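You operate a simulated robot arm through the tools that you are given. There is no shell and no other tool.

Carry out the task below with a simulated robot arm. There is one attempt and no reset: what you move stays moved.

Task
Set the dial scale true with the large weight, 500 g.
Fine: swap it for the small weight in the pan, turn the zero knob till the needle agrees, then lift it out on to the block again. Set down upright: small weight, large weight.
Where things are to end (x, y in the base frame): small weight within 6 cm of [59, -19].
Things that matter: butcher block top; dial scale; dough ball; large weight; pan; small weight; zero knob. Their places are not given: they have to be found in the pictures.

It is judged by the outcome, as a careful person would: the job done as asked, and still so three seconds after it is handed in. It fails if anything else is knocked over, pushed out of place, dropped, spilled or broken.

Robot
A 6-joint arm with a two-finger gripper, fixed in place. Base frame: the origin is at the foot of the arm, x ahead of it, y to its left, z up; the work surface is at about z = 0. Units: cm, degrees, N and s.
With the tool pointing down near the work surface it reaches from about 24 to 62 cm from the base axis. Its first joint turns from -66.0 to 66.0 degrees. Payload 1.37 kg.
The TCP is the grasp point between the finger pads, 2.2 cm short of the fingertips. In the tool frame z runs along the fingers and y along their closing line. The gripper opens to 9.2 cm; its body begins 6.5 cm behind the TCP.
Orientation is that of the tool frame in the base frame, as a unit quaternion [w, x, y, z]. With the fingers straight down and closing along the base's y, the tool's x points along the base's -x, its y along +y and its z along -z.

Tools
- The arm moves only by the tool move_arm. Its argument "steps" is a list that holds one entry, the list of rows, each a list of 7 numbers: the shift along the tool's x, y, z in cm, then the turn, a rotation vector about the tool's x, y, z in degrees, then the finger opening in cm, from 0 to 9.2. In form: [[[x, y, z, rx, ry, rz, hand], ...]]. A call has 1 to 20 rows; each row is the pose to reach, as a shift and turn from the pose commanded when the call began, along the tool's axes at that moment. A row lasts 0.2 s, in which the tool goes at most 5 cm and 8.6 degrees; a call with a longer step from one row to the next is refused whole, and so is a gripper value outside its range. A pose out of reach is approached as far as the arm can. The call stops where the force on the tool passes 40 N (or 10 N more than at its start, if that is more) or the arm is blocked; 0.2 s more then pass. Each finger travels about 5.99 cm/s and halts on what it meets, pressing with about 26 N; the grip force reading is that of the motor and also rises with nothing between the fingers. The clock runs only during rows and for 0.2 s after the last one: add rows that repeat a pose to give the fingers time. The reply holds the time, the measured pose of the TCP, the force on the tool along the base axes, the opening and the grip force, in the units named above and with some noise, with the torque about the TCP (base axes, N m) and any sound that the robot's microphone picked up.
- Cameras (640 x 400 px; columns grow to the right, rows downward): "scene" is fixed at [0.38, -42.64, 56.19]; the picture's right is [0.96, -0.29, 0.00], its down [-0.22, -0.73, -0.65] and it looks along [0.19, 0.62, -0.76] (base axes); focal length 214 px, centre (320, 200). "wrist" rides on the gripper at [7.1, 1.9, -10.2] in the tool frame; the picture's right is [-0.26, 0.97, 0.00], its down [-0.75, -0.20, -0.62] and it looks along [-0.60, -0.16, 0.78] (tool axes); focal length 280 px, centre (320, 200).
- camera(camera): a new picture of that camera. No time passes.
- measure_at(camera, pixels): there is no depth. For up to 12 entries [column, row, z] of the newest picture of that camera ("zoom" is the newest enlarged one), the place [x, y] in the base frame at which the ray of that pixel passes the height z, good to about 0.2 cm. No time passes.
- enlarge(camera, box): a new picture of the part [left, top, right, bottom] of that camera's present view, enlarged. No time passes.
- sign_off(): hands the job in; it is judged then, once.

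Leave the gripper open and the arm clear of the work at the hand-in unless told otherwise.

The tools are called after ">>>" as name(argument=value, ...) on one line, values as JSON. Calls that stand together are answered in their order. move_arm: Moves the arm, as the interface text tells. Its arguments: {"type":"object","properties":{"steps":{"type":"array"}},"required":["steps"]} The other tools are called the same way: camera (camera) takes a picture; measure_at (camera, pixels) gives the place at which the rays of pixels pass given heights; enlarge (camera, box) takes an enlarged picture of a part of a camera's view; sign_off () hands the job in.

At the start:

```text
clock: 0.0
tcp_pos: [37.01, -21.85, 37.03]
tcp_rot: [0.001, 0.001, 1.0, 0.001]
ft_force: [0.8, -0.9, -0.8]
ft_torque: [-0.01, 0.0, 0.04]
width: 9.21
gripper_force: 0.2
```

scene: 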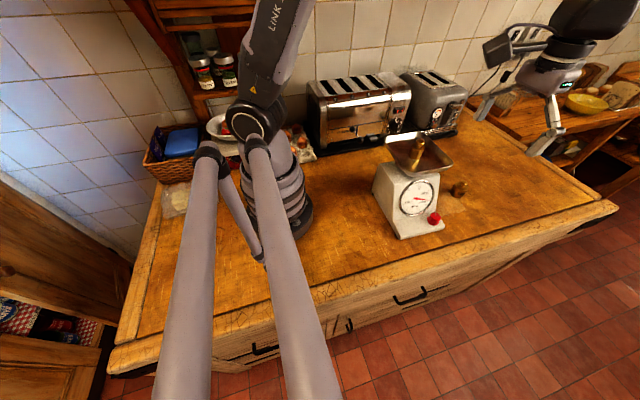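
wrist: 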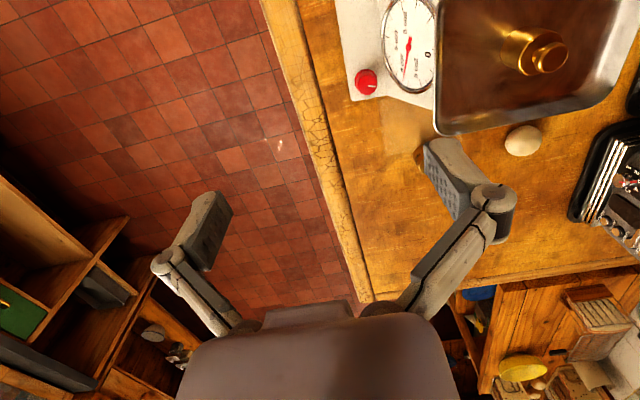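

I'll begin by looking closely at the scale, the weights and the knob from both cameras.

>>> enlarge(camera="scene", box=[360, 120, 488, 250])

>>> enlarge(camera="wrist", box=[330, 0, 640, 194])

```text
3.08 times, centred on (424, 185) of scene
```

zoom: 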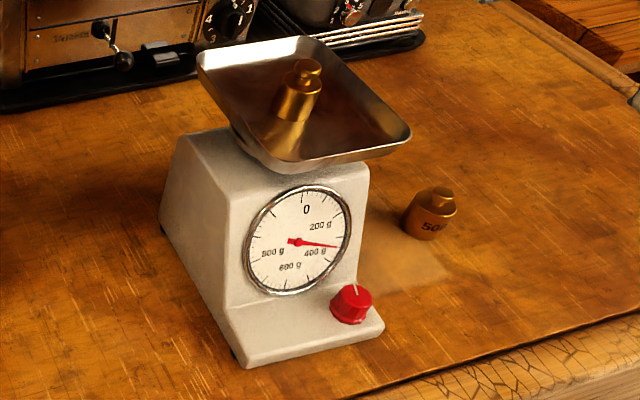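

```text
2.06 times, centred on (485, 97) of wrist
```

zoom: 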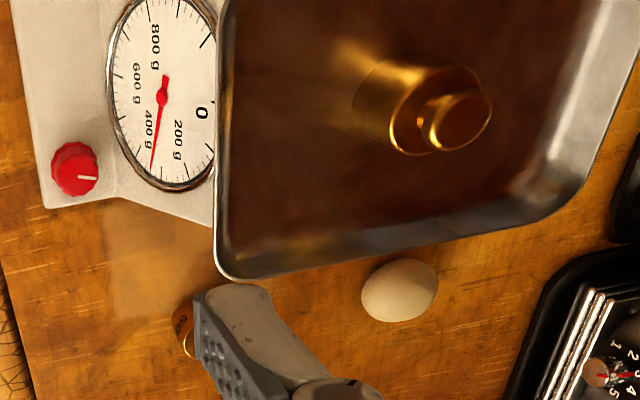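

In the pictures: pan with a brass weight (scene ~(418,148)), a brass weight marked "50…" on the block (scene ~(460,190)), the red zero knob (434,218), the dial centre (416,198), and a pale dough ball at wrist (523,140). I'll measure these at likely heights.

>>> measure_at(camera="scene", pixels=[[459.7, 195.4, 0], [461.3, 181.8, 5], [419.8, 142.1, 22], [414.9, 159, 16], [434, 218.4, 4], [416.5, 198, 9], [384, 138, 18], [449, 164, 18], [413, 176, 18], [445, 232, 0], [400, 239, 0], [372, 190, 0]])

>>> measure_at(camera="wrist", pixels=[[523, 140, 2], [366, 82, 5], [409, 47, 9], [540, 52, 20], [550, 55, 22], [437, 130, 18], [595, 100, 18], [352, 100, 0], [437, 0, 18], [421, 158, 0]])

```text
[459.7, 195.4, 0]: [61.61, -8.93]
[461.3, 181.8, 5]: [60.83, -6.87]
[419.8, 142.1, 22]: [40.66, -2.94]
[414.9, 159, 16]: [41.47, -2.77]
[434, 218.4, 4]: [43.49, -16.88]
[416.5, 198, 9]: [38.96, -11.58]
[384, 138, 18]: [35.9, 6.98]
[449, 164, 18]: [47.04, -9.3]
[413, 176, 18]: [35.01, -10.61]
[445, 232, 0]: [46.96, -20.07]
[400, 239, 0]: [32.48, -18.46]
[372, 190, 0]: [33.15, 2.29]
```

```text
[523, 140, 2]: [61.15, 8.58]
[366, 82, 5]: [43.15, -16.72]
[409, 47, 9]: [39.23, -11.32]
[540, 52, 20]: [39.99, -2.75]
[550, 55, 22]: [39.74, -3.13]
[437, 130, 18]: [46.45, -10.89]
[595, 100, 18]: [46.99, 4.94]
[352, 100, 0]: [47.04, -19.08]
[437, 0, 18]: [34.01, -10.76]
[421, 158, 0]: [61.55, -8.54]
```

The views agree: knob about (43.3,-16.8), pan weight about (40.5,-2.8), block weight about (61.5,-8.8), dough ball about (61,8). I'll shift 8 cm to +y, staying high (z 37), to look more closely.

>>> move_arm(steps=[[[-1, 2, 0, 0, 0, 0, 9.2], [-2, 5, 0, 0, 0, 0, 9.2], [-3, 9, 0, 0, 0, 0, 9.2], [-3, 12, 0, 0, 0, 0, 9.2], [-3, 12, 0, 0, 0, 0, 9.2]]])

>>> camera(camera="wrist")

>>> camera(camera="scene")

```text
clock: 1.2
tcp_pos: [40.11, -9.94, 37.12]
tcp_rot: [0.0, 0.0, 1.0, 0.0]
ft_force: [-0.3, -0.5, -0.3]
ft_torque: [-0.02, 0.0, -0.02]
width: 9.2
gripper_force: 0.0
```

```text
taken
```

wrist: 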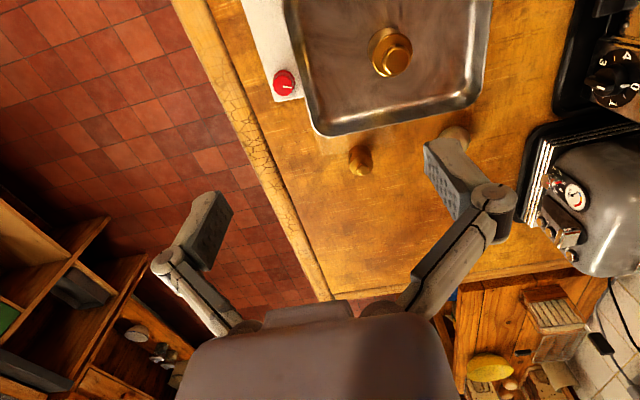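

```text
taken
```

scene: 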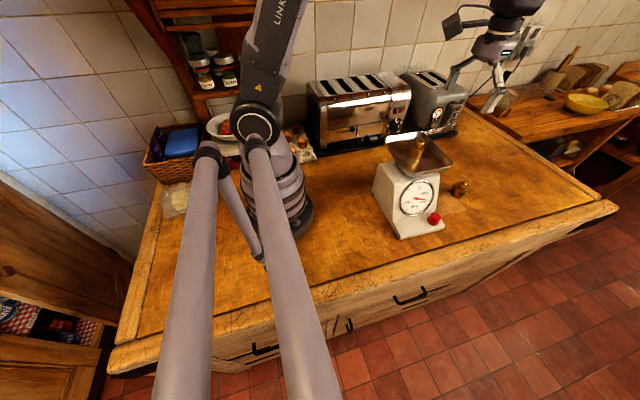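

The wrist now shows the pan weight at (390,52), the block weight at (360,160), the knob at (284,82). I'll enlarge.

>>> enlarge(camera="wrist", box=[240, 0, 500, 190])

>>> measure_at(camera="wrist", pixels=[[360, 162, 0], [360, 152, 5], [388, 65, 20], [396, 55, 24], [284, 82, 5], [318, 130, 18], [478, 97, 18], [490, 0, 18], [285, 0, 18], [452, 138, 2]])

```text
2.11 times, centred on (370, 95) of wrist
```

zoom: 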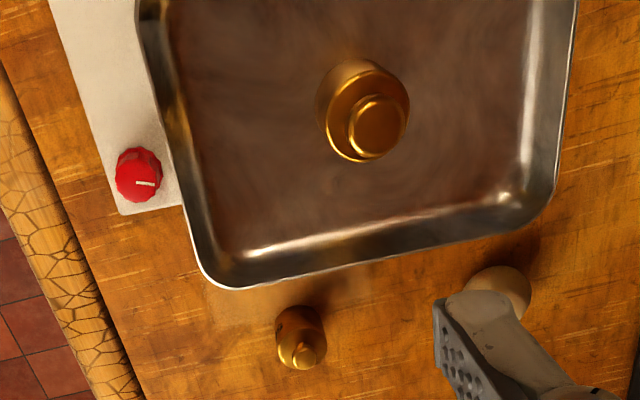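

```text
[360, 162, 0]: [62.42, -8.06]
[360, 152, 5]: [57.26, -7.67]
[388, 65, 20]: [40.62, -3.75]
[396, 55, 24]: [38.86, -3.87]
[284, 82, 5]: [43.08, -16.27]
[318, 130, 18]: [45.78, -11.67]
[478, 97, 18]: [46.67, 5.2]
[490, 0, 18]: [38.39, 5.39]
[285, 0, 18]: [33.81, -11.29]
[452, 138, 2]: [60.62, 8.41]
```

The pan weight is the slimmer one, the block weight the stouter ("500"). I'll triangulate knob tops from both cameras at several heights.

>>> measure_at(camera="scene", pixels=[[419.8, 141.5, 18], [419.8, 141.5, 24], [461.3, 181.8, 3], [461.3, 181.8, 7], [434.7, 214.9, 3], [434.7, 214.9, 7], [384, 138, 14], [384, 138, 20], [449, 164, 14], [449, 164, 20]])

>>> measure_at(camera="wrist", pixels=[[398.4, 59.5, 18], [398.4, 59.5, 24], [361.9, 168.5, 3], [361.9, 168.5, 7], [284.7, 81.7, 3], [284.7, 81.7, 7], [318, 133, 14], [318, 133, 20]])

```text
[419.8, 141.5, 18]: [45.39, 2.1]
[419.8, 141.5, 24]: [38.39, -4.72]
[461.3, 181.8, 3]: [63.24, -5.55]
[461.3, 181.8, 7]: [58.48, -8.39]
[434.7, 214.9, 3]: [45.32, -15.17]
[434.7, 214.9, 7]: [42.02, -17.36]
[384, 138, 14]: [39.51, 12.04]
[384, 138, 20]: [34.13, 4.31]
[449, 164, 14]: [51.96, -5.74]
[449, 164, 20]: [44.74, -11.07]
```

```text
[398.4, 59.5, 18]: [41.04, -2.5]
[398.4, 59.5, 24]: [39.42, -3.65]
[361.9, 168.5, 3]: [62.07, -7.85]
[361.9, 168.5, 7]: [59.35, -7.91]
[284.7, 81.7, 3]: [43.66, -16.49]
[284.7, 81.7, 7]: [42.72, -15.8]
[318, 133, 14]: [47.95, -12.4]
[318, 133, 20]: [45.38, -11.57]
```

Small weight's top is near (39.7,-3.4,22.9). I'll move above it at z 30 (fingertips ~28, well above it) and look again.

>>> move_arm(steps=[[[0, 2, 1, 0, 0, 0, 9.2], [0.1, 4.5, 3, 0, 0, 0, 9.2], [0.2, 6.6, 5.5, 0, 0, 0, 9.2], [0.2, 6.6, 7.1, 0, 0, 0, 9.2], [0.2, 6.6, 7.1, 0, 0, 0, 9.2]]])

>>> camera(camera="wrist")

>>> enlarge(camera="scene", box=[360, 70, 520, 250])

```text
clock: 2.4
tcp_pos: [39.73, -3.21, 29.82]
tcp_rot: [0.0, 0.0, 1.0, 0.0]
ft_force: [-0.6, -0.5, -0.9]
ft_torque: [0.02, 0.02, -0.01]
width: 9.2
gripper_force: 0.0
```

```text
taken
```

wrist: 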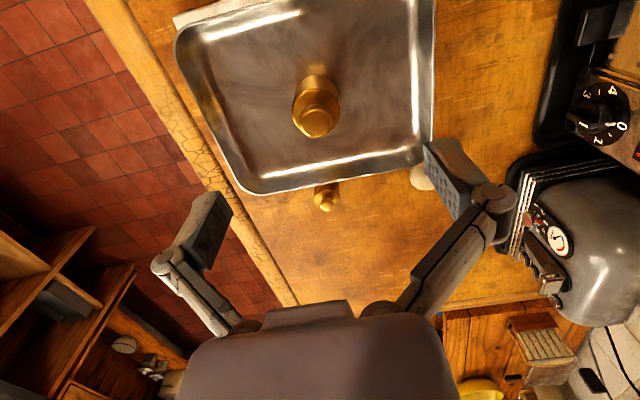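

```text
2.22 times, centred on (440, 160) of scene
```

zoom: 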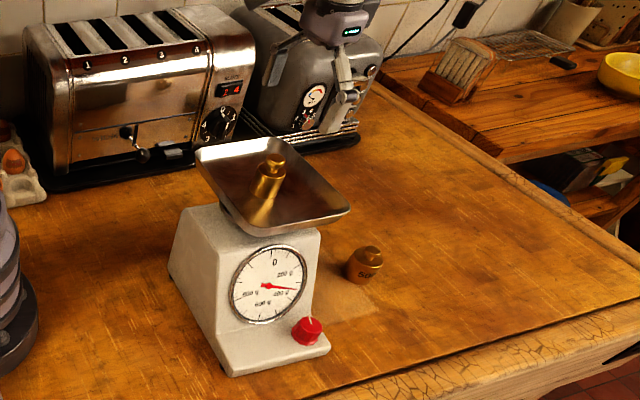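

Looking closer at the small weight in the pan through the wrist camera.

>>> enlarge(camera="wrist", box=[240, 30, 400, 130])

>>> measure_at(camera="wrist", pixels=[[318, 122, 22.5], [316, 88, 17], [316, 88, 16], [325, 205, 5.5], [426, 178, 2], [250, 192, 19], [424, 155, 19], [180, 40, 19]])

```text
4.00 times, centred on (320, 80) of wrist
```

zoom: 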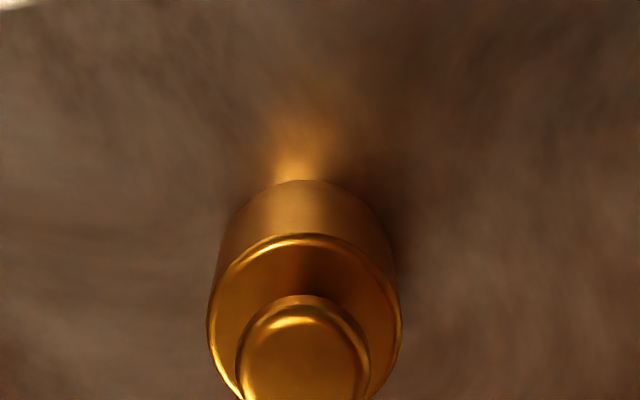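

```text
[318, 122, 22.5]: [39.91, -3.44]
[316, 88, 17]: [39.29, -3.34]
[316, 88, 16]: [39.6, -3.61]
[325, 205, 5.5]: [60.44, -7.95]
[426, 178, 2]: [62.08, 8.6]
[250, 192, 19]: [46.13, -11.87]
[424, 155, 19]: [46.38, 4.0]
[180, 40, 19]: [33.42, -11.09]
```

The small weight is ~3.3 cm across, base near z 17, top 22.9, centred at (39.8,-3.4). I'll narrow the fingers to 6.4 cm so they stay inside the pan walls and descend to TCP z ≈ 20.4 (tips ~18.2, above the pan floor).

>>> move_arm(steps=[[[0, -0.18, 0, 0, 0, 0, 6.4], [0, -0.18, 1, 0, 0, 0, 6.4], [0, -0.18, 3, 0, 0, 0, 6.4], [0, -0.18, 5, 0, 0, 0, 6.4], [0, -0.18, 6.5, 0, 0, 0, 6.4], [0, -0.18, 7.7, 0, 0, 0, 6.4], [0, -0.18, 8.6, 0, 0, 0, 6.4], [0, -0.18, 9.2, 0, 0, 0, 6.4], [0, -0.18, 9.5, 0, 0, 0, 6.4], [0, -0.18, 9.5, 0, 0, 0, 6.4]]])

>>> camera(camera="wrist")

>>> enlarge(camera="scene", box=[360, 90, 490, 250])

```text
clock: 4.6
tcp_pos: [39.78, -3.56, 20.44]
tcp_rot: [-0.001, -0.001, 1.0, 0.0]
ft_force: [0.0, -0.2, -0.1]
ft_torque: [-0.05, -0.01, 0.02]
width: 6.41
gripper_force: 0.1
```

```text
taken
```

wrist: 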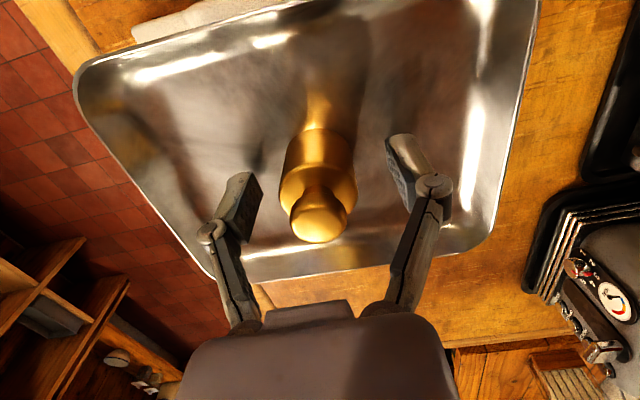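

```text
2.50 times, centred on (425, 170) of scene
```

zoom: 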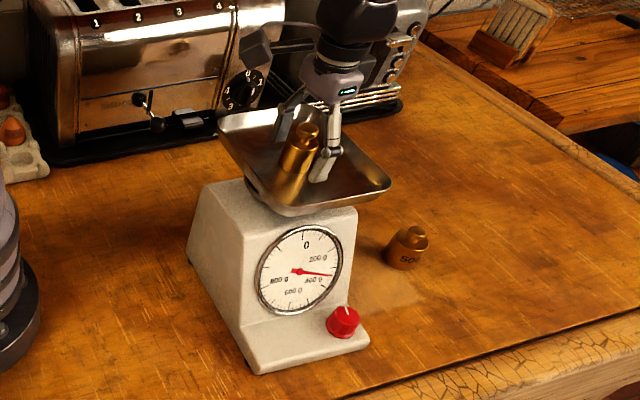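

The weight sits between the open fingers, centred at image column ~318. Closing gently now.

>>> move_arm(steps=[[[0, 0, 0, 0, 0, 0, 5], [0, 0, 0, 0, 0, 0, 4], [0, 0, 0, 0, 0, 0, 3.2], [0, 0, 0, 0, 0, 0, 2.4], [0, 0, 0, 0, 0, 0, 2.4], [0, 0, 0, 0, 0, 0, 2.4]]])

>>> camera(camera="wrist")

```text
clock: 6.0
tcp_pos: [39.79, -3.42, 20.44]
tcp_rot: [0.001, 0.0, 1.0, -0.001]
ft_force: [-0.1, -0.7, 0.6]
ft_torque: [0.0, -0.01, 0.0]
width: 3.36
gripper_force: 25.8
```

```text
taken
```

wrist: 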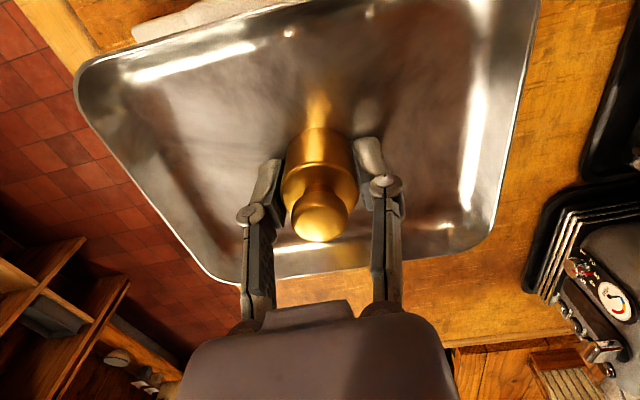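

Held: opening 3.36 cm, 25.8 N. Lifting straight up slowly, then clear of the pan.

>>> move_arm(steps=[[[0, 0, -0.3, 0, 0, 0, 2.4], [0, 0, -0.8, 0, 0, 0, 2.4], [0, 0, -1.6, 0, 0, 0, 2.4], [0, 0, -3, 0, 0, 0, 2.4], [0, 0, -4.8, 0, 0, 0, 2.4], [0, 0, -6.8, 0, 0, 0, 2.4], [0, 0, -8.5, 0, 0, 0, 2.4], [0, 0, -9.5, 0, 0, 0, 2.4], [0, 0, -9.5, 0, 0, 0, 2.4]]])

>>> camera(camera="wrist")

>>> enlarge(camera="scene", box=[360, 90, 490, 250])

```text
clock: 8.0
tcp_pos: [39.73, -3.61, 29.86]
tcp_rot: [0.001, 0.0, 1.0, -0.001]
ft_force: [-0.8, 0.0, -2.0]
ft_torque: [0.0, 0.01, -0.02]
width: 3.35
gripper_force: 26.1
```

```text
taken
```

wrist: 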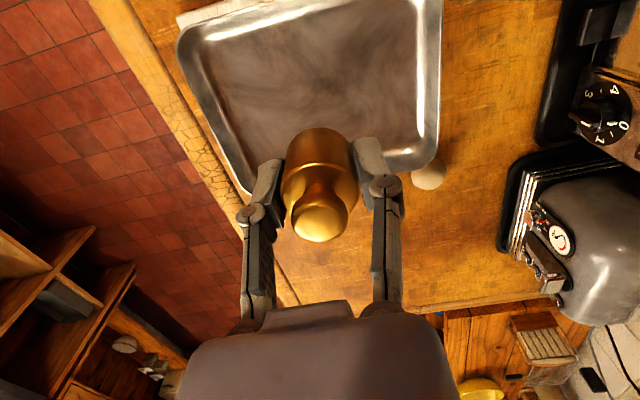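

```text
2.50 times, centred on (425, 170) of scene
```

zoom: 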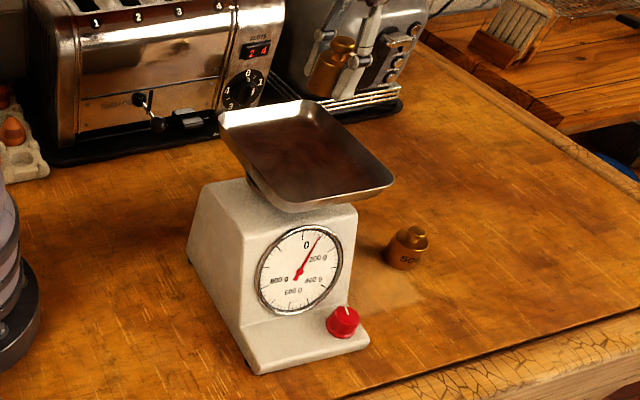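

The pan is empty now and the needle reads a bit under 100 g, so the scale's zero is off. Before choosing the set-down spot I'll check where the block's front edge runs.

>>> measure_at(camera="scene", pixels=[[553, 214, 0], [497, 230, 0], [440, 246, 0]])

>>> measure_at(camera="wrist", pixels=[[275, 270, 0], [290, 300, 0], [240, 215, 0]])

>>> camera(camera="scene")

```text
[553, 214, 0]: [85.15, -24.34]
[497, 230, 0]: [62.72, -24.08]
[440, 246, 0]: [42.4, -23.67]
```

```text
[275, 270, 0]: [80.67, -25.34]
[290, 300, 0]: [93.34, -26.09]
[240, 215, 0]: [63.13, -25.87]
```

```text
taken
```

scene: 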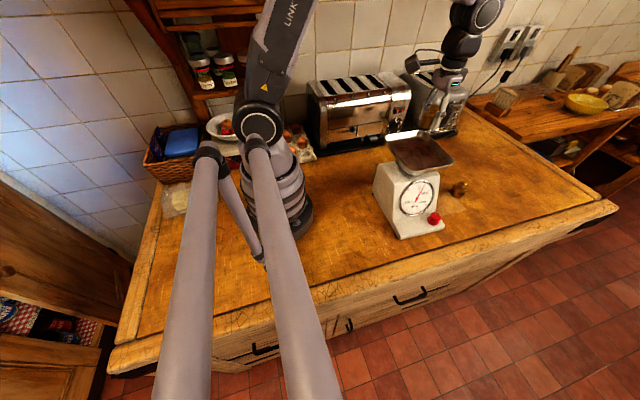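

Front groove is at y ≈ -24, so (57,-17.5) is well on the flat and 2.5 cm from the asked spot. Carrying the small weight there at height, then lowering to about z 12.

>>> move_arm(steps=[[[-1, -0.8, 0, 0, 0, 0, 2.4], [-3, -2.4, 0, 0, 0, 0, 2.4], [-5.5, -4.5, 0, 0, 0, 0, 2.4], [-8.3, -6.8, 0, 0, 0, 0, 2.4], [-11, -9, 0, 0, 0, 0, 2.4], [-13.5, -11, 0, 0, 0, 0, 2.4], [-15.5, -12.7, 0, 0, 0, 0, 2.4], [-16.7, -13.7, 0, 0, 0, 0, 2.4], [-17.2, -14.07, 0.5, 0, 0, 0, 2.4], [-17.2, -14.07, 2, 0, 0, 0, 2.4], [-17.2, -14.07, 5, 0, 0, 0, 2.4], [-17.2, -14.07, 8.5, 0, 0, 0, 2.4], [-17.2, -14.07, 12, 0, 0, 0, 2.4], [-17.2, -14.07, 15, 0, 0, 0, 2.4], [-17.2, -14.07, 17, 0, 0, 0, 2.4], [-17.2, -14.07, 18, 0, 0, 0, 2.4], [-17.2, -14.07, 18, 0, 0, 0, 2.4]]])

>>> camera(camera="wrist")

>>> enlarge(camera="scene", box=[380, 110, 540, 260])

```text
clock: 11.6
tcp_pos: [56.93, -17.7, 12.05]
tcp_rot: [0.0, 0.001, 1.0, 0.0]
ft_force: [-1.5, 0.1, -2.4]
ft_torque: [0.04, 0.01, 0.0]
width: 3.3
gripper_force: 25.6
```

```text
taken
```

wrist: 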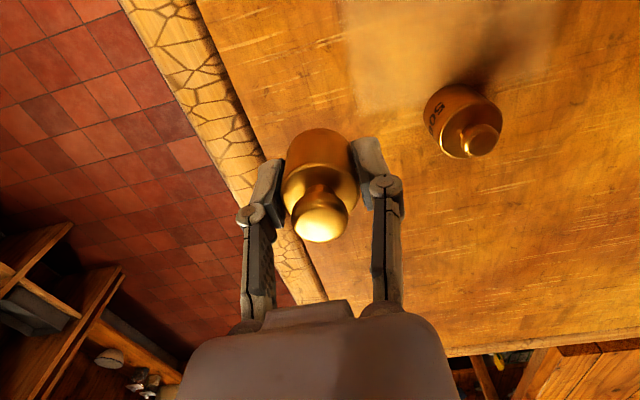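

```text
2.67 times, centred on (460, 185) of scene
```

zoom: 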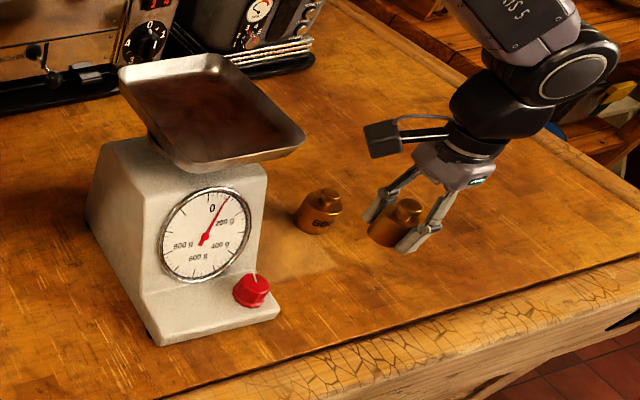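

The weight hangs upright at (57,-17.7), clear of the 500 g weight. Lowering to z 4.6, just above contact (expected around 3.4).

>>> move_arm(steps=[[[0, 0, 1.5, 0, 0, 0, 2.4], [0, 0, 3.5, 0, 0, 0, 2.4], [0, 0, 5.2, 0, 0, 0, 2.4], [0, 0, 6.4, 0, 0, 0, 2.4], [0, 0, 7.2, 0, 0, 0, 2.4], [0, 0, 7.4, 0, 0, 0, 2.4], [0, 0, 7.4, 0, 0, 0, 2.4]]])

>>> enlarge(camera="scene", box=[430, 150, 510, 240])

>>> camera(camera="wrist")

```text
clock: 13.2
tcp_pos: [56.9, -17.65, 4.52]
tcp_rot: [0.0, 0.0, 1.0, 0.001]
ft_force: [0.4, -0.3, -1.7]
ft_torque: [0.03, 0.02, -0.01]
width: 3.33
gripper_force: 26.2
```

```text
4.44 times, centred on (470, 195) of scene
```

zoom: 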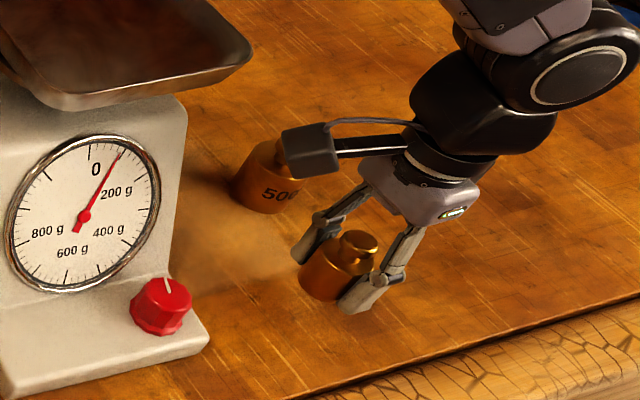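

```text
taken
```

wrist: 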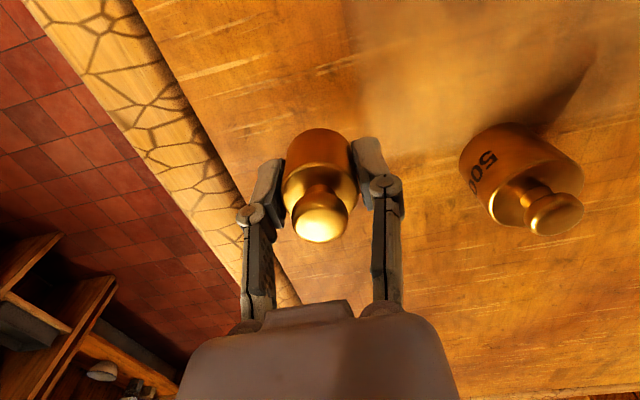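

Close to the block now. I'll step down in small amounts, watching the vertical force for contact.

>>> move_arm(steps=[[[0, 0, 0.2, 0, 0, 0, 2.4], [0, 0, 0.4, 0, 0, 0, 2.4], [0, 0, 0.6, 0, 0, 0, 2.4], [0, 0, 0.7, 0, 0, 0, 2.4], [0, 0, 0.7, 0, 0, 0, 2.4]]])

```text
clock: 14.4
tcp_pos: [57.08, -17.51, 3.83]
tcp_rot: [-0.001, 0.0, 1.0, -0.001]
ft_force: [-0.3, -0.3, -1.9]
ft_torque: [0.01, 0.0, -0.01]
width: 3.33
gripper_force: 25.7
```

No contact yet (force still -1.9 N, the weight's own load). Continuing in finer steps.

>>> move_arm(steps=[[[0, 0, 0.1, 0, 0, 0, 2.4], [0, 0, 0.2, 0, 0, 0, 2.4], [0, 0, 0.3, 0, 0, 0, 2.4], [0, 0, 0.3, 0, 0, 0, 2.4]]])

```text
clock: 15.4
tcp_pos: [57.01, -17.62, 3.47]
tcp_rot: [0.0, 0.0, 1.0, -0.001]
ft_force: [0.0, -0.2, -2.6]
ft_torque: [0.01, -0.02, -0.02]
width: 3.31
gripper_force: 26.2
```

Still hanging free (-2.6 N within noise) at z ≈ 3.5. Another 0.2 cm.

>>> move_arm(steps=[[[0, 0, 0.1, 0, 0, 0, 2.4], [0, 0, 0.2, 0, 0, 0, 2.4], [0, 0, 0.2, 0, 0, 0, 2.4]]])

>>> enlarge(camera="scene", box=[450, 175, 500, 225])

```text
clock: 16.2
tcp_pos: [57.05, -17.52, 3.4]
tcp_rot: [0.0, 0.0, 1.0, 0.0]
ft_force: [0.0, 0.3, -2.0]
ft_torque: [0.02, 0.02, -0.02]
width: 3.33
gripper_force: 25.6
```

```text
8.00 times, centred on (475, 200) of scene
```

zoom: 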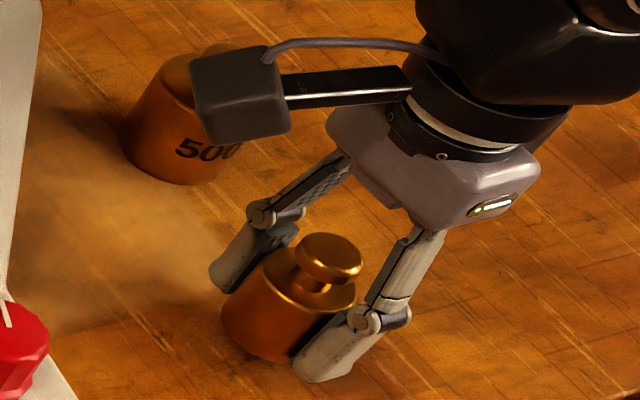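

Looks just above the surface. Continuing down in 0.1 cm steps.

>>> move_arm(steps=[[[0, 0, 0.1, 0, 0, 0, 2.4], [0, 0, 0.2, 0, 0, 0, 2.4], [0, 0, 0.2, 0, 0, 0, 2.4]]])

```text
clock: 17.0
tcp_pos: [56.99, -17.54, 3.1]
tcp_rot: [0.001, 0.0, 1.0, 0.0]
ft_force: [0.1, -0.5, -2.5]
ft_torque: [0.04, -0.02, 0.05]
width: 3.37
gripper_force: 26.3
```

Still free at z 3.1. Again 0.2 cm.

>>> move_arm(steps=[[[0, 0, 0.1, 0, 0, 0, 2.4], [0, 0, 0.2, 0, 0, 0, 2.4], [0, 0, 0.2, 0, 0, 0, 2.4]]])

```text
clock: 17.8
tcp_pos: [57.03, -17.62, 2.97]
tcp_rot: [0.0, -0.001, 1.0, 0.0]
ft_force: [0.3, -0.6, -3.8]
ft_torque: [-0.02, -0.05, 0.01]
width: 3.32
gripper_force: 25.8
```

Force reads -3.8 N, unclear; one more 0.1 cm step and a re-read.

>>> move_arm(steps=[[[0, 0, 0.1, 0, 0, 0, 2.4], [0, 0, 0.1, 0, 0, 0, 2.4], [0, 0, 0.1, 0, 0, 0, 2.4]]])

>>> enlarge(camera="scene", box=[450, 175, 500, 225])

```text
clock: 18.6
tcp_pos: [56.93, -17.52, 2.75]
tcp_rot: [0.0, 0.0, 1.0, 0.001]
ft_force: [0.3, -0.6, -1.5]
ft_torque: [-0.01, -0.01, -0.02]
width: 3.38
gripper_force: 25.4
```

```text
8.00 times, centred on (475, 200) of scene
```

zoom: 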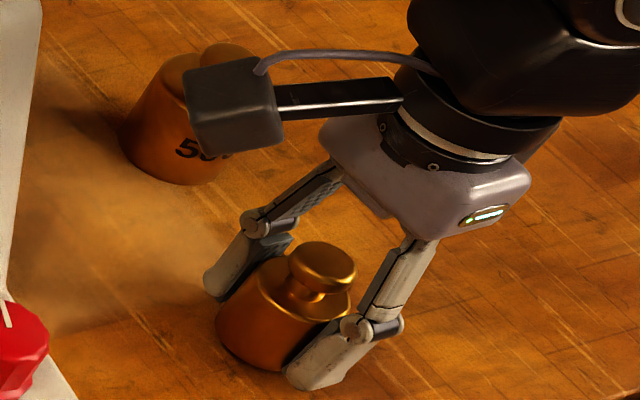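

Still hanging at about z 2.8. Continuing.

>>> move_arm(steps=[[[0, 0, 0.1, 0, 0, 0, 2.4], [0, 0, 0.2, 0, 0, 0, 2.4], [0, 0, 0.2, 0, 0, 0, 2.4]]])

```text
clock: 19.4
tcp_pos: [56.95, -17.54, 2.6]
tcp_rot: [0.0, -0.001, 1.0, 0.0]
ft_force: [-0.6, -0.5, -2.5]
ft_torque: [0.01, 0.01, -0.03]
width: 3.34
gripper_force: 25.0
```

Free at 2.6. Fingertips now about 0.4 above the block; continuing by 0.1 cm.

>>> move_arm(steps=[[[0, 0, 0.1, 0, 0, 0, 2.4], [0, 0, 0.1, 0, 0, 0, 2.4], [0, 0, 0.1, 0, 0, 0, 2.4]]])

```text
clock: 20.2
tcp_pos: [57.03, -17.6, 2.49]
tcp_rot: [0.0, -0.001, 1.0, -0.001]
ft_force: [-1.6, 0.0, -2.3]
ft_torque: [0.03, -0.02, -0.01]
width: 3.33
gripper_force: 26.2
```

Checking by geometry: enlarging and measuring the base's near edge.

>>> enlarge(camera="scene", box=[455, 190, 495, 230])

>>> camera(camera="wrist")

```text
10.00 times, centred on (475, 210) of scene
```

zoom: 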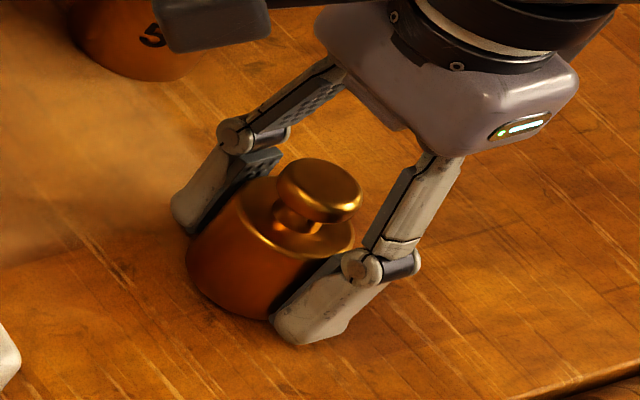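

```text
taken
```

wrist: 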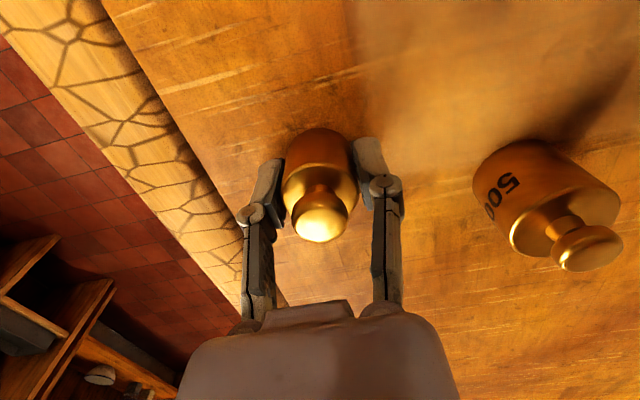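

>>> measure_at(camera="zoom", pixels=[[232, 312, 0], [232, 312, 0.5], [310, 345, 0.3], [185, 258, 0]])

```text
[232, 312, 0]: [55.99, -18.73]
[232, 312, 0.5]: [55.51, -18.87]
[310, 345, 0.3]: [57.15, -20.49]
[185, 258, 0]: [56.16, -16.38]
```

The base is within half a centimetre of the block. Lowering further in 0.1 cm steps.

>>> move_arm(steps=[[[0, 0, 0.05, 0, 0, 0, 2.4], [0, 0, 0.1, 0, 0, 0, 2.4], [0, 0, 0.1, 0, 0, 0, 2.4]]])

```text
clock: 21.0
tcp_pos: [56.97, -17.59, 2.36]
tcp_rot: [0.0, 0.0, 1.0, 0.0]
ft_force: [-0.1, 0.0, -2.1]
ft_torque: [0.0, -0.02, 0.0]
width: 3.33
gripper_force: 26.1
```

>>> move_arm(steps=[[[0, 0, 0.05, 0, 0, 0, 2.4], [0, 0, 0.1, 0, 0, 0, 2.4], [0, 0, 0.1, 0, 0, 0, 2.4]]])

```text
clock: 21.8
tcp_pos: [57.04, -17.6, 2.29]
tcp_rot: [0.001, 0.0, 1.0, 0.0]
ft_force: [-1.6, -0.8, -1.7]
ft_torque: [0.0, -0.01, 0.01]
width: 3.32
gripper_force: 25.3
```

Still -1.7 N at z 2.3. Another 0.1 cm.

>>> move_arm(steps=[[[0, 0, 0.05, 0, 0, 0, 2.4], [0, 0, 0.1, 0, 0, 0, 2.4], [0, 0, 0.1, 0, 0, 0, 2.4]]])

```text
clock: 22.6
tcp_pos: [57.18, -17.59, 2.24]
tcp_rot: [0.0, 0.0, 1.0, 0.0]
ft_force: [-3.9, -0.7, 9.1]
ft_torque: [0.02, 0.13, 0.01]
width: 3.35
gripper_force: 25.9
```

Contact: vertical force jumped to +9 N at z 2.24. Easing 0.05 cm up and opening to release.

>>> move_arm(steps=[[[0, 0, -0.06, 0, 0, 0, 2.4], [0, 0, -0.06, 0, 0, 0, 3.3], [0, 0, -0.06, 0, 0, 0, 4], [0, 0, -0.06, 0, 0, 0, 5], [0, 0, -0.06, 0, 0, 0, 6], [0, 0, -0.06, 0, 0, 0, 6]]])

>>> camera(camera="wrist")

>>> enlarge(camera="scene", box=[455, 190, 495, 230])

```text
clock: 24.0
tcp_pos: [57.06, -17.6, 2.26]
tcp_rot: [0.0, -0.001, 1.0, -0.001]
ft_force: [-0.8, 0.1, -0.5]
ft_torque: [0.01, 0.01, 0.02]
width: 5.99
gripper_force: 0.0
```

```text
taken
```

wrist: 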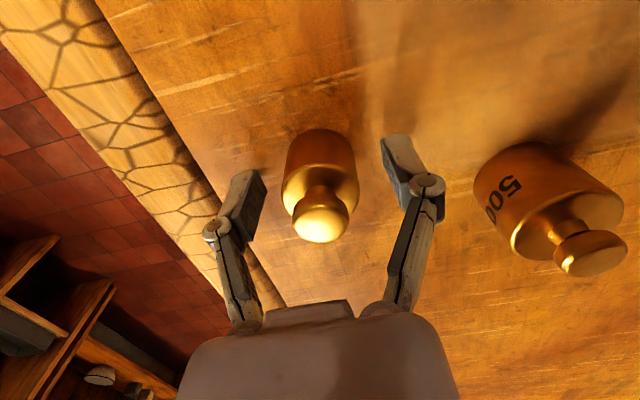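

```text
10.00 times, centred on (475, 210) of scene
```

zoom: 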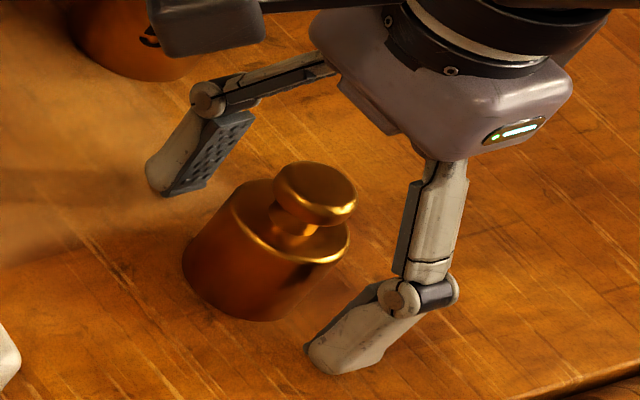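

The small weight stands upright at (57,-17.6). Raising straight up to z ≈ 13 and looking at the large weight.

>>> move_arm(steps=[[[0, 0, -0.5, 0, 0, 0, 6], [0, 0, -1.5, 0, 0, 0, 6], [0, 0, -3.5, 0, 0, 0, 6.5], [0, 0, -6.5, 0, 0, 0, 8], [0, 0, -9.5, 0, 0, 0, 8], [0, 0, -11.5, 0, 0, 0, 8], [0, 0, -11.5, 0, 0, 0, 8]]])

>>> camera(camera="wrist")

>>> camera(camera="scene")

```text
clock: 25.6
tcp_pos: [56.92, -17.71, 13.84]
tcp_rot: [0.0, 0.0, 1.0, 0.0]
ft_force: [0.0, 0.7, 0.9]
ft_torque: [0.04, -0.04, 0.0]
width: 8.02
gripper_force: 0.1
```

```text
taken
```

wrist: 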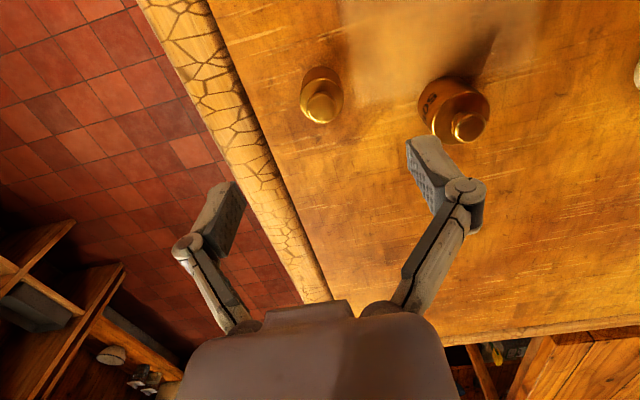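

```text
taken
```

scene: 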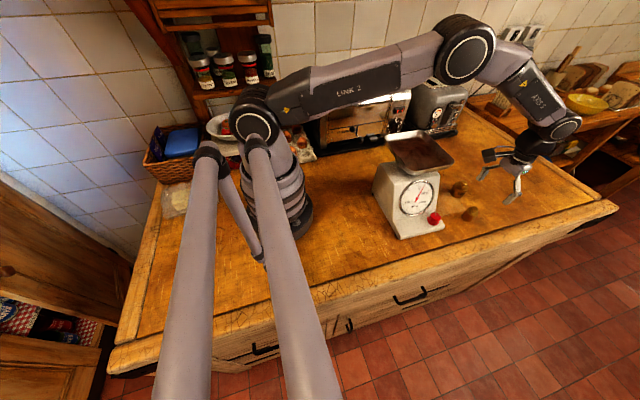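

Enlarging both weights in each view to fix the large weight's position and height.

>>> enlarge(camera="scene", box=[440, 170, 490, 220])

>>> measure_at(camera="scene", pixels=[[461, 184, 4], [461, 184, 6], [457, 196, 0]])

>>> measure_at(camera="wrist", pixels=[[468, 127, 4], [468, 127, 6], [454, 78, 0], [486, 96, 3], [419, 105, 3], [455, 113, 4.3]])

>>> enlarge(camera="wrist", box=[400, 60, 512, 150])

```text
8.00 times, centred on (465, 195) of scene
```

zoom: 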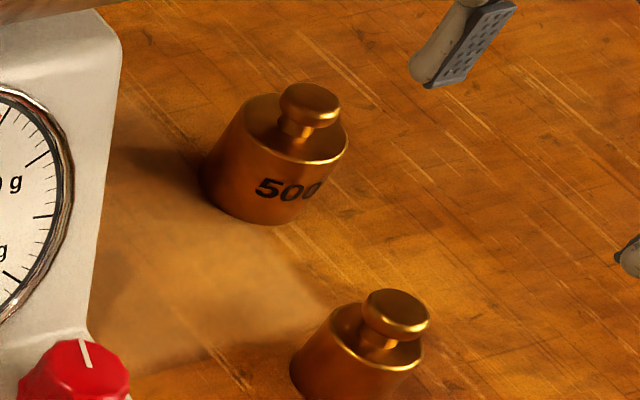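

```text
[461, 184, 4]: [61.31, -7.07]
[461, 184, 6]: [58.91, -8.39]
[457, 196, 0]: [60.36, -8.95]
```

```text
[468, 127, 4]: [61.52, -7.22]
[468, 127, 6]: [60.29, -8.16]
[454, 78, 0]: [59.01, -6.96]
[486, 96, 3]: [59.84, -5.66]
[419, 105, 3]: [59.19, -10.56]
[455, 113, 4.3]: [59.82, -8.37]
```

```text
4.44 times, centred on (456, 105) of wrist
```

zoom: 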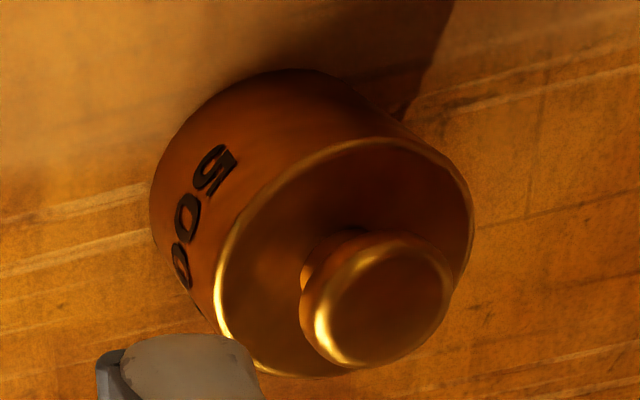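

>>> measure_at(camera="scene", pixels=[[463.75, 182.1, 4], [463.75, 182.1, 6], [474.4, 208.5, 4], [474.4, 208.5, 6], [458.5, 206, 0], [464, 204, 0]])

>>> measure_at(camera="wrist", pixels=[[471.1, 128, 4], [471.1, 128, 6], [321.5, 107, 4], [321.5, 107, 6], [461.5, 122, 4.5], [462, 100, 3]])

```text
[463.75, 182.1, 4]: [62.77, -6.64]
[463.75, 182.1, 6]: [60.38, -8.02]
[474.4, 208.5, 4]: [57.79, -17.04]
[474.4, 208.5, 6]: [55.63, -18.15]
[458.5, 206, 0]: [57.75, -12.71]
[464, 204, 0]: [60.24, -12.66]
```

```text
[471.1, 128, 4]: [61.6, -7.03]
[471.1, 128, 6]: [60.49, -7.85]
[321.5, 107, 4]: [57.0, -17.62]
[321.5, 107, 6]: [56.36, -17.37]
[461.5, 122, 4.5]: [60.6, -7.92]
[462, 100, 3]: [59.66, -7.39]
```

Large weight: top at about (60.6,-7.85,5.8), body ~4.8 cm across. Moving above it at height, opening 8 cm, then down to z ≈ 9.

>>> move_arm(steps=[[[-0.6, 1.5, 0, 0, 0, 0, 8], [-1.5, 4, 0, 0, 0, 0, 8], [-2.6, 6.8, 0, 0, 0, 0, 8], [-3.4, 8.8, 0, 0, 0, 0, 8], [-3.7, 9.7, 0, 0, 0, 0, 8], [-3.7, 9.7, 1.5, 0, 0, 0, 8], [-3.7, 9.7, 3.5, 0, 0, 0, 8], [-3.7, 9.7, 4.8, 0, 0, 0, 8], [-3.7, 9.7, 4.8, 0, 0, 0, 8]]])

>>> camera(camera="wrist")

>>> enlarge(camera="scene", box=[420, 130, 520, 230])

```text
clock: 27.6
tcp_pos: [60.72, -8.06, 8.92]
tcp_rot: [0.0, 0.0, 1.0, 0.0]
ft_force: [0.4, 1.0, -0.7]
ft_torque: [-0.03, 0.0, -0.03]
width: 7.99
gripper_force: 0.0
```

```text
taken
```

wrist: 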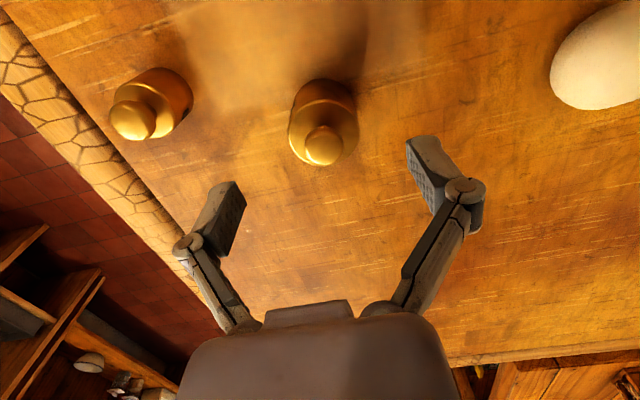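

```text
4.00 times, centred on (470, 180) of scene
```

zoom: 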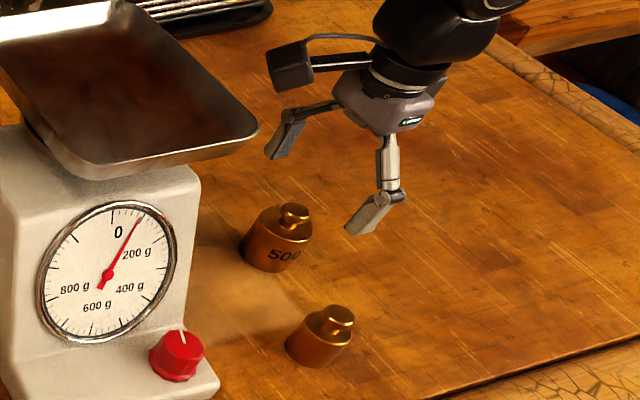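

>>> measure_at(camera="wrist", pixels=[[324, 146, 5.8], [324, 130, 4.4], [150, 115, 5]])

```text
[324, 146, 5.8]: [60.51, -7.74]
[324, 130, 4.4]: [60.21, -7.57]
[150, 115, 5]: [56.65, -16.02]
```

The knob is at (60.5,-7.75), nearly under the TCP. Shifting 0.1 cm and descending to z ≈ 2.8 around it.

>>> move_arm(steps=[[[0.1, 0.12, 1, 0, 0, 0, 8], [0.1, 0.12, 2.5, 0, 0, 0, 8], [0.1, 0.12, 4, 0, 0, 0, 8], [0.1, 0.12, 5.2, 0, 0, 0, 8], [0.1, 0.12, 5.9, 0, 0, 0, 8], [0.1, 0.12, 6.2, 0, 0, 0, 8], [0.1, 0.12, 6.2, 0, 0, 0, 8]]])

>>> camera(camera="wrist")

>>> enlarge(camera="scene", box=[430, 150, 490, 220])

```text
clock: 29.2
tcp_pos: [60.54, -7.71, 2.77]
tcp_rot: [-0.001, 0.0, 1.0, -0.001]
ft_force: [-0.5, 0.0, 0.7]
ft_torque: [-0.02, -0.01, 0.01]
width: 8.0
gripper_force: 0.0
```

```text
taken
```

wrist: 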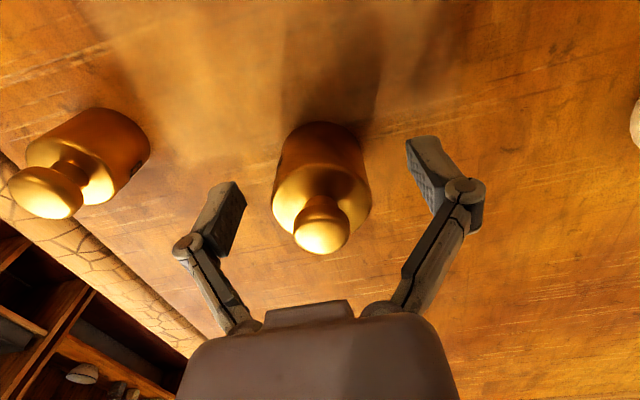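

```text
5.71 times, centred on (460, 185) of scene
```

zoom: 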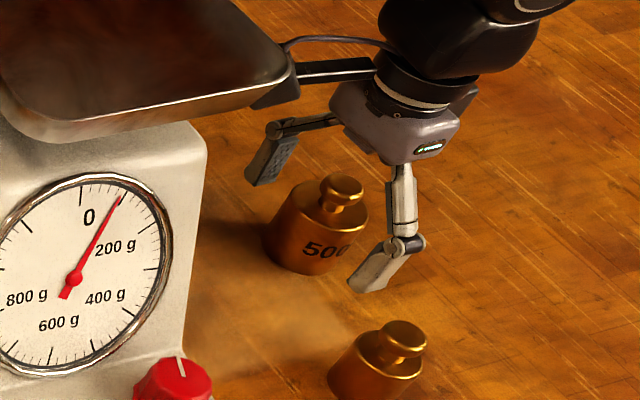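

The large weight is centred between the pads. Closing on it.

>>> move_arm(steps=[[[0, 0, 0, 0, 0, 0, 6.8], [0, 0, 0, 0, 0, 0, 5.8], [0, 0, 0, 0, 0, 0, 5], [0, 0, 0, 0, 0, 0, 4], [0, 0, 0, 0, 0, 0, 3.6], [0, 0, 0, 0, 0, 0, 3.6]]])

```text
clock: 30.6
tcp_pos: [60.41, -7.72, 2.95]
tcp_rot: [0.0, 0.0, 1.0, 0.0]
ft_force: [-1.1, -0.3, 2.0]
ft_torque: [-0.05, 0.06, 0.0]
width: 4.21
gripper_force: 26.0
```

Gripped at 4.21 cm, 26 N. Lifting slowly to check the hold.

>>> move_arm(steps=[[[0, 0, -0.3, 0, 0, 0, 3.4], [0, 0, -0.8, 0, 0, 0, 3.4], [0, 0, -1.6, 0, 0, 0, 3.4], [0, 0, -2.5, 0, 0, 0, 3.4], [0, 0, -3, 0, 0, 0, 3.4], [0, 0, -3, 0, 0, 0, 3.4]]])

>>> camera(camera="wrist")

>>> enlarge(camera="scene", box=[430, 150, 490, 220])

```text
clock: 32.0
tcp_pos: [60.45, -7.84, 5.68]
tcp_rot: [0.0, 0.0, 1.0, 0.0]
ft_force: [-0.2, 0.6, -3.9]
ft_torque: [0.01, 0.01, -0.03]
width: 4.25
gripper_force: 25.7
```

```text
taken
```

wrist: 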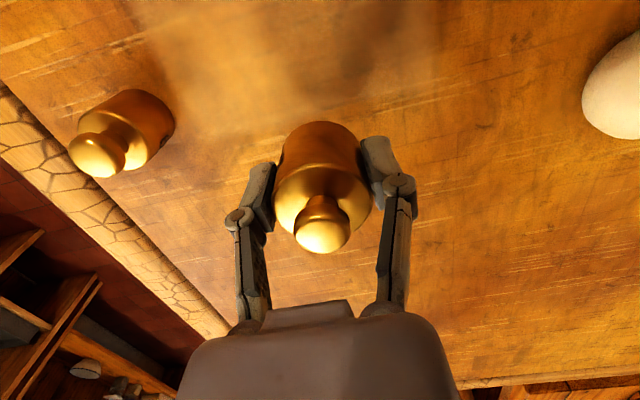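

```text
5.71 times, centred on (460, 185) of scene
```

zoom: 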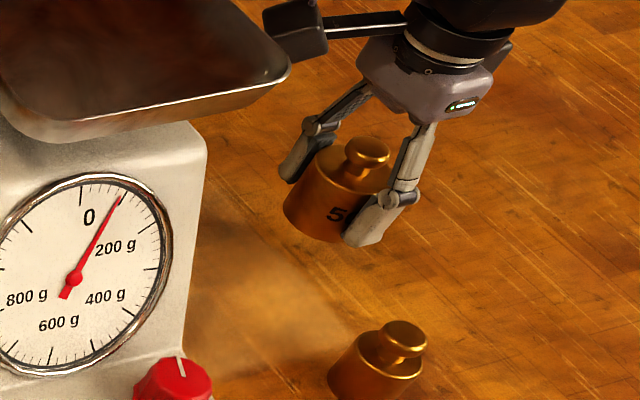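

Hold is firm (-4…-5 N, upright). Raising it well above the pan rim (19 cm), then carrying it over to the pan centre (39.8,-3.5).

>>> move_arm(steps=[[[0, 0, -1.5, 0, 0, 0, 3.4], [0, 0, -4, 0, 0, 0, 3.4], [0.5, 0.2, -7.5, 0, 0, 0, 3.4], [1.2, 0.5, -11.5, 0, 0, 0, 3.4], [2, 0.8, -15.5, 0, 0, 0, 3.4], [3, 1.1, -19, 0, 0, 0, 3.4], [4.2, 1.5, -21.5, 0, 0, 0, 3.4], [6.5, 2, -22.5, 0, 0, 0, 3.4], [9.5, 2.7, -22.5, 0, 0, 0, 3.4], [13, 3.3, -22.5, 0, 0, 0, 3.4], [16.5, 3.8, -22.5, 0, 0, 0, 3.4], [19.2, 4.1, -22.5, 0, 0, 0, 3.4], [20.8, 4.2, -22.5, 0, 0, 0, 3.4], [20.8, 4.2, -22.5, 0, 0, 0, 3.4]]])

>>> camera(camera="wrist")

>>> enlarge(camera="scene", box=[360, 90, 490, 250])

```text
clock: 35.0
tcp_pos: [39.82, -3.53, 28.14]
tcp_rot: [0.0, 0.0, 1.0, 0.0]
ft_force: [0.8, 0.1, -4.7]
ft_torque: [0.01, 0.01, 0.0]
width: 4.24
gripper_force: 25.7
```

```text
taken
```

wrist: 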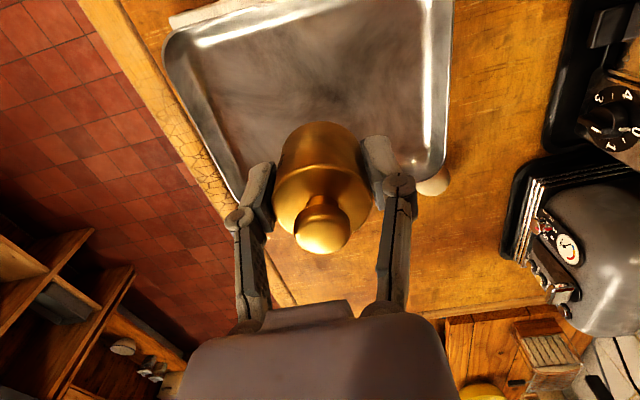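

```text
2.50 times, centred on (425, 170) of scene
```

zoom: 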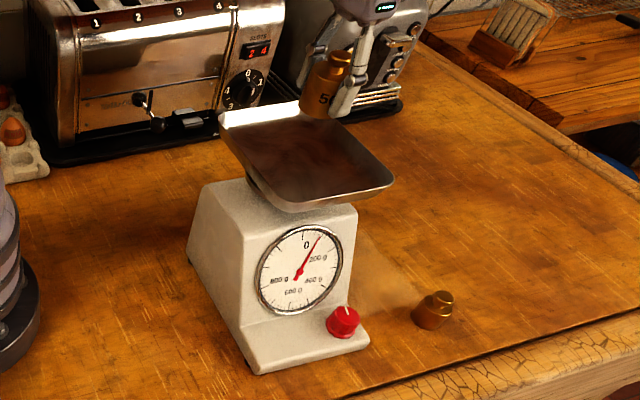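

Over the pan centre. Lowering to z ≈ 22 (base ~19.2), just above the pan floor (~18.3).

>>> move_arm(steps=[[[0, 0, 1, 0, 0, 0, 3.4], [0, 0, 2.5, 0, 0, 0, 3.4], [0, 0, 4, 0, 0, 0, 3.4], [0, 0, 5.2, 0, 0, 0, 3.4], [0, 0, 6, 0, 0, 0, 3.4], [0, 0, 6.3, 0, 0, 0, 3.4], [0, 0, 6.3, 0, 0, 0, 3.4]]])

>>> enlarge(camera="scene", box=[380, 120, 460, 230])

```text
clock: 36.6
tcp_pos: [39.74, -3.45, 22.02]
tcp_rot: [0.0, 0.0, 1.0, 0.0]
ft_force: [-0.3, -0.3, -4.0]
ft_torque: [0.03, -0.01, 0.01]
width: 4.25
gripper_force: 26.0
```

```text
3.64 times, centred on (420, 175) of scene
```

zoom: 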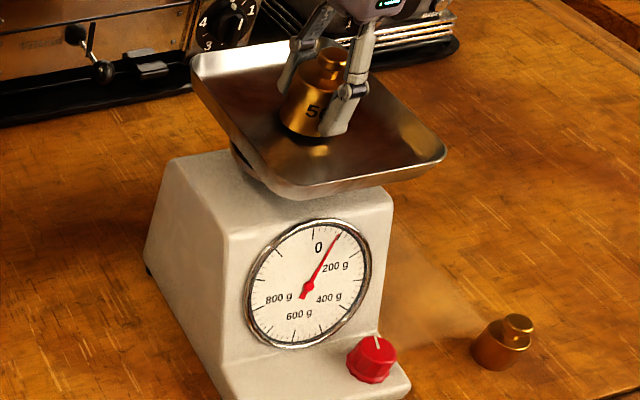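

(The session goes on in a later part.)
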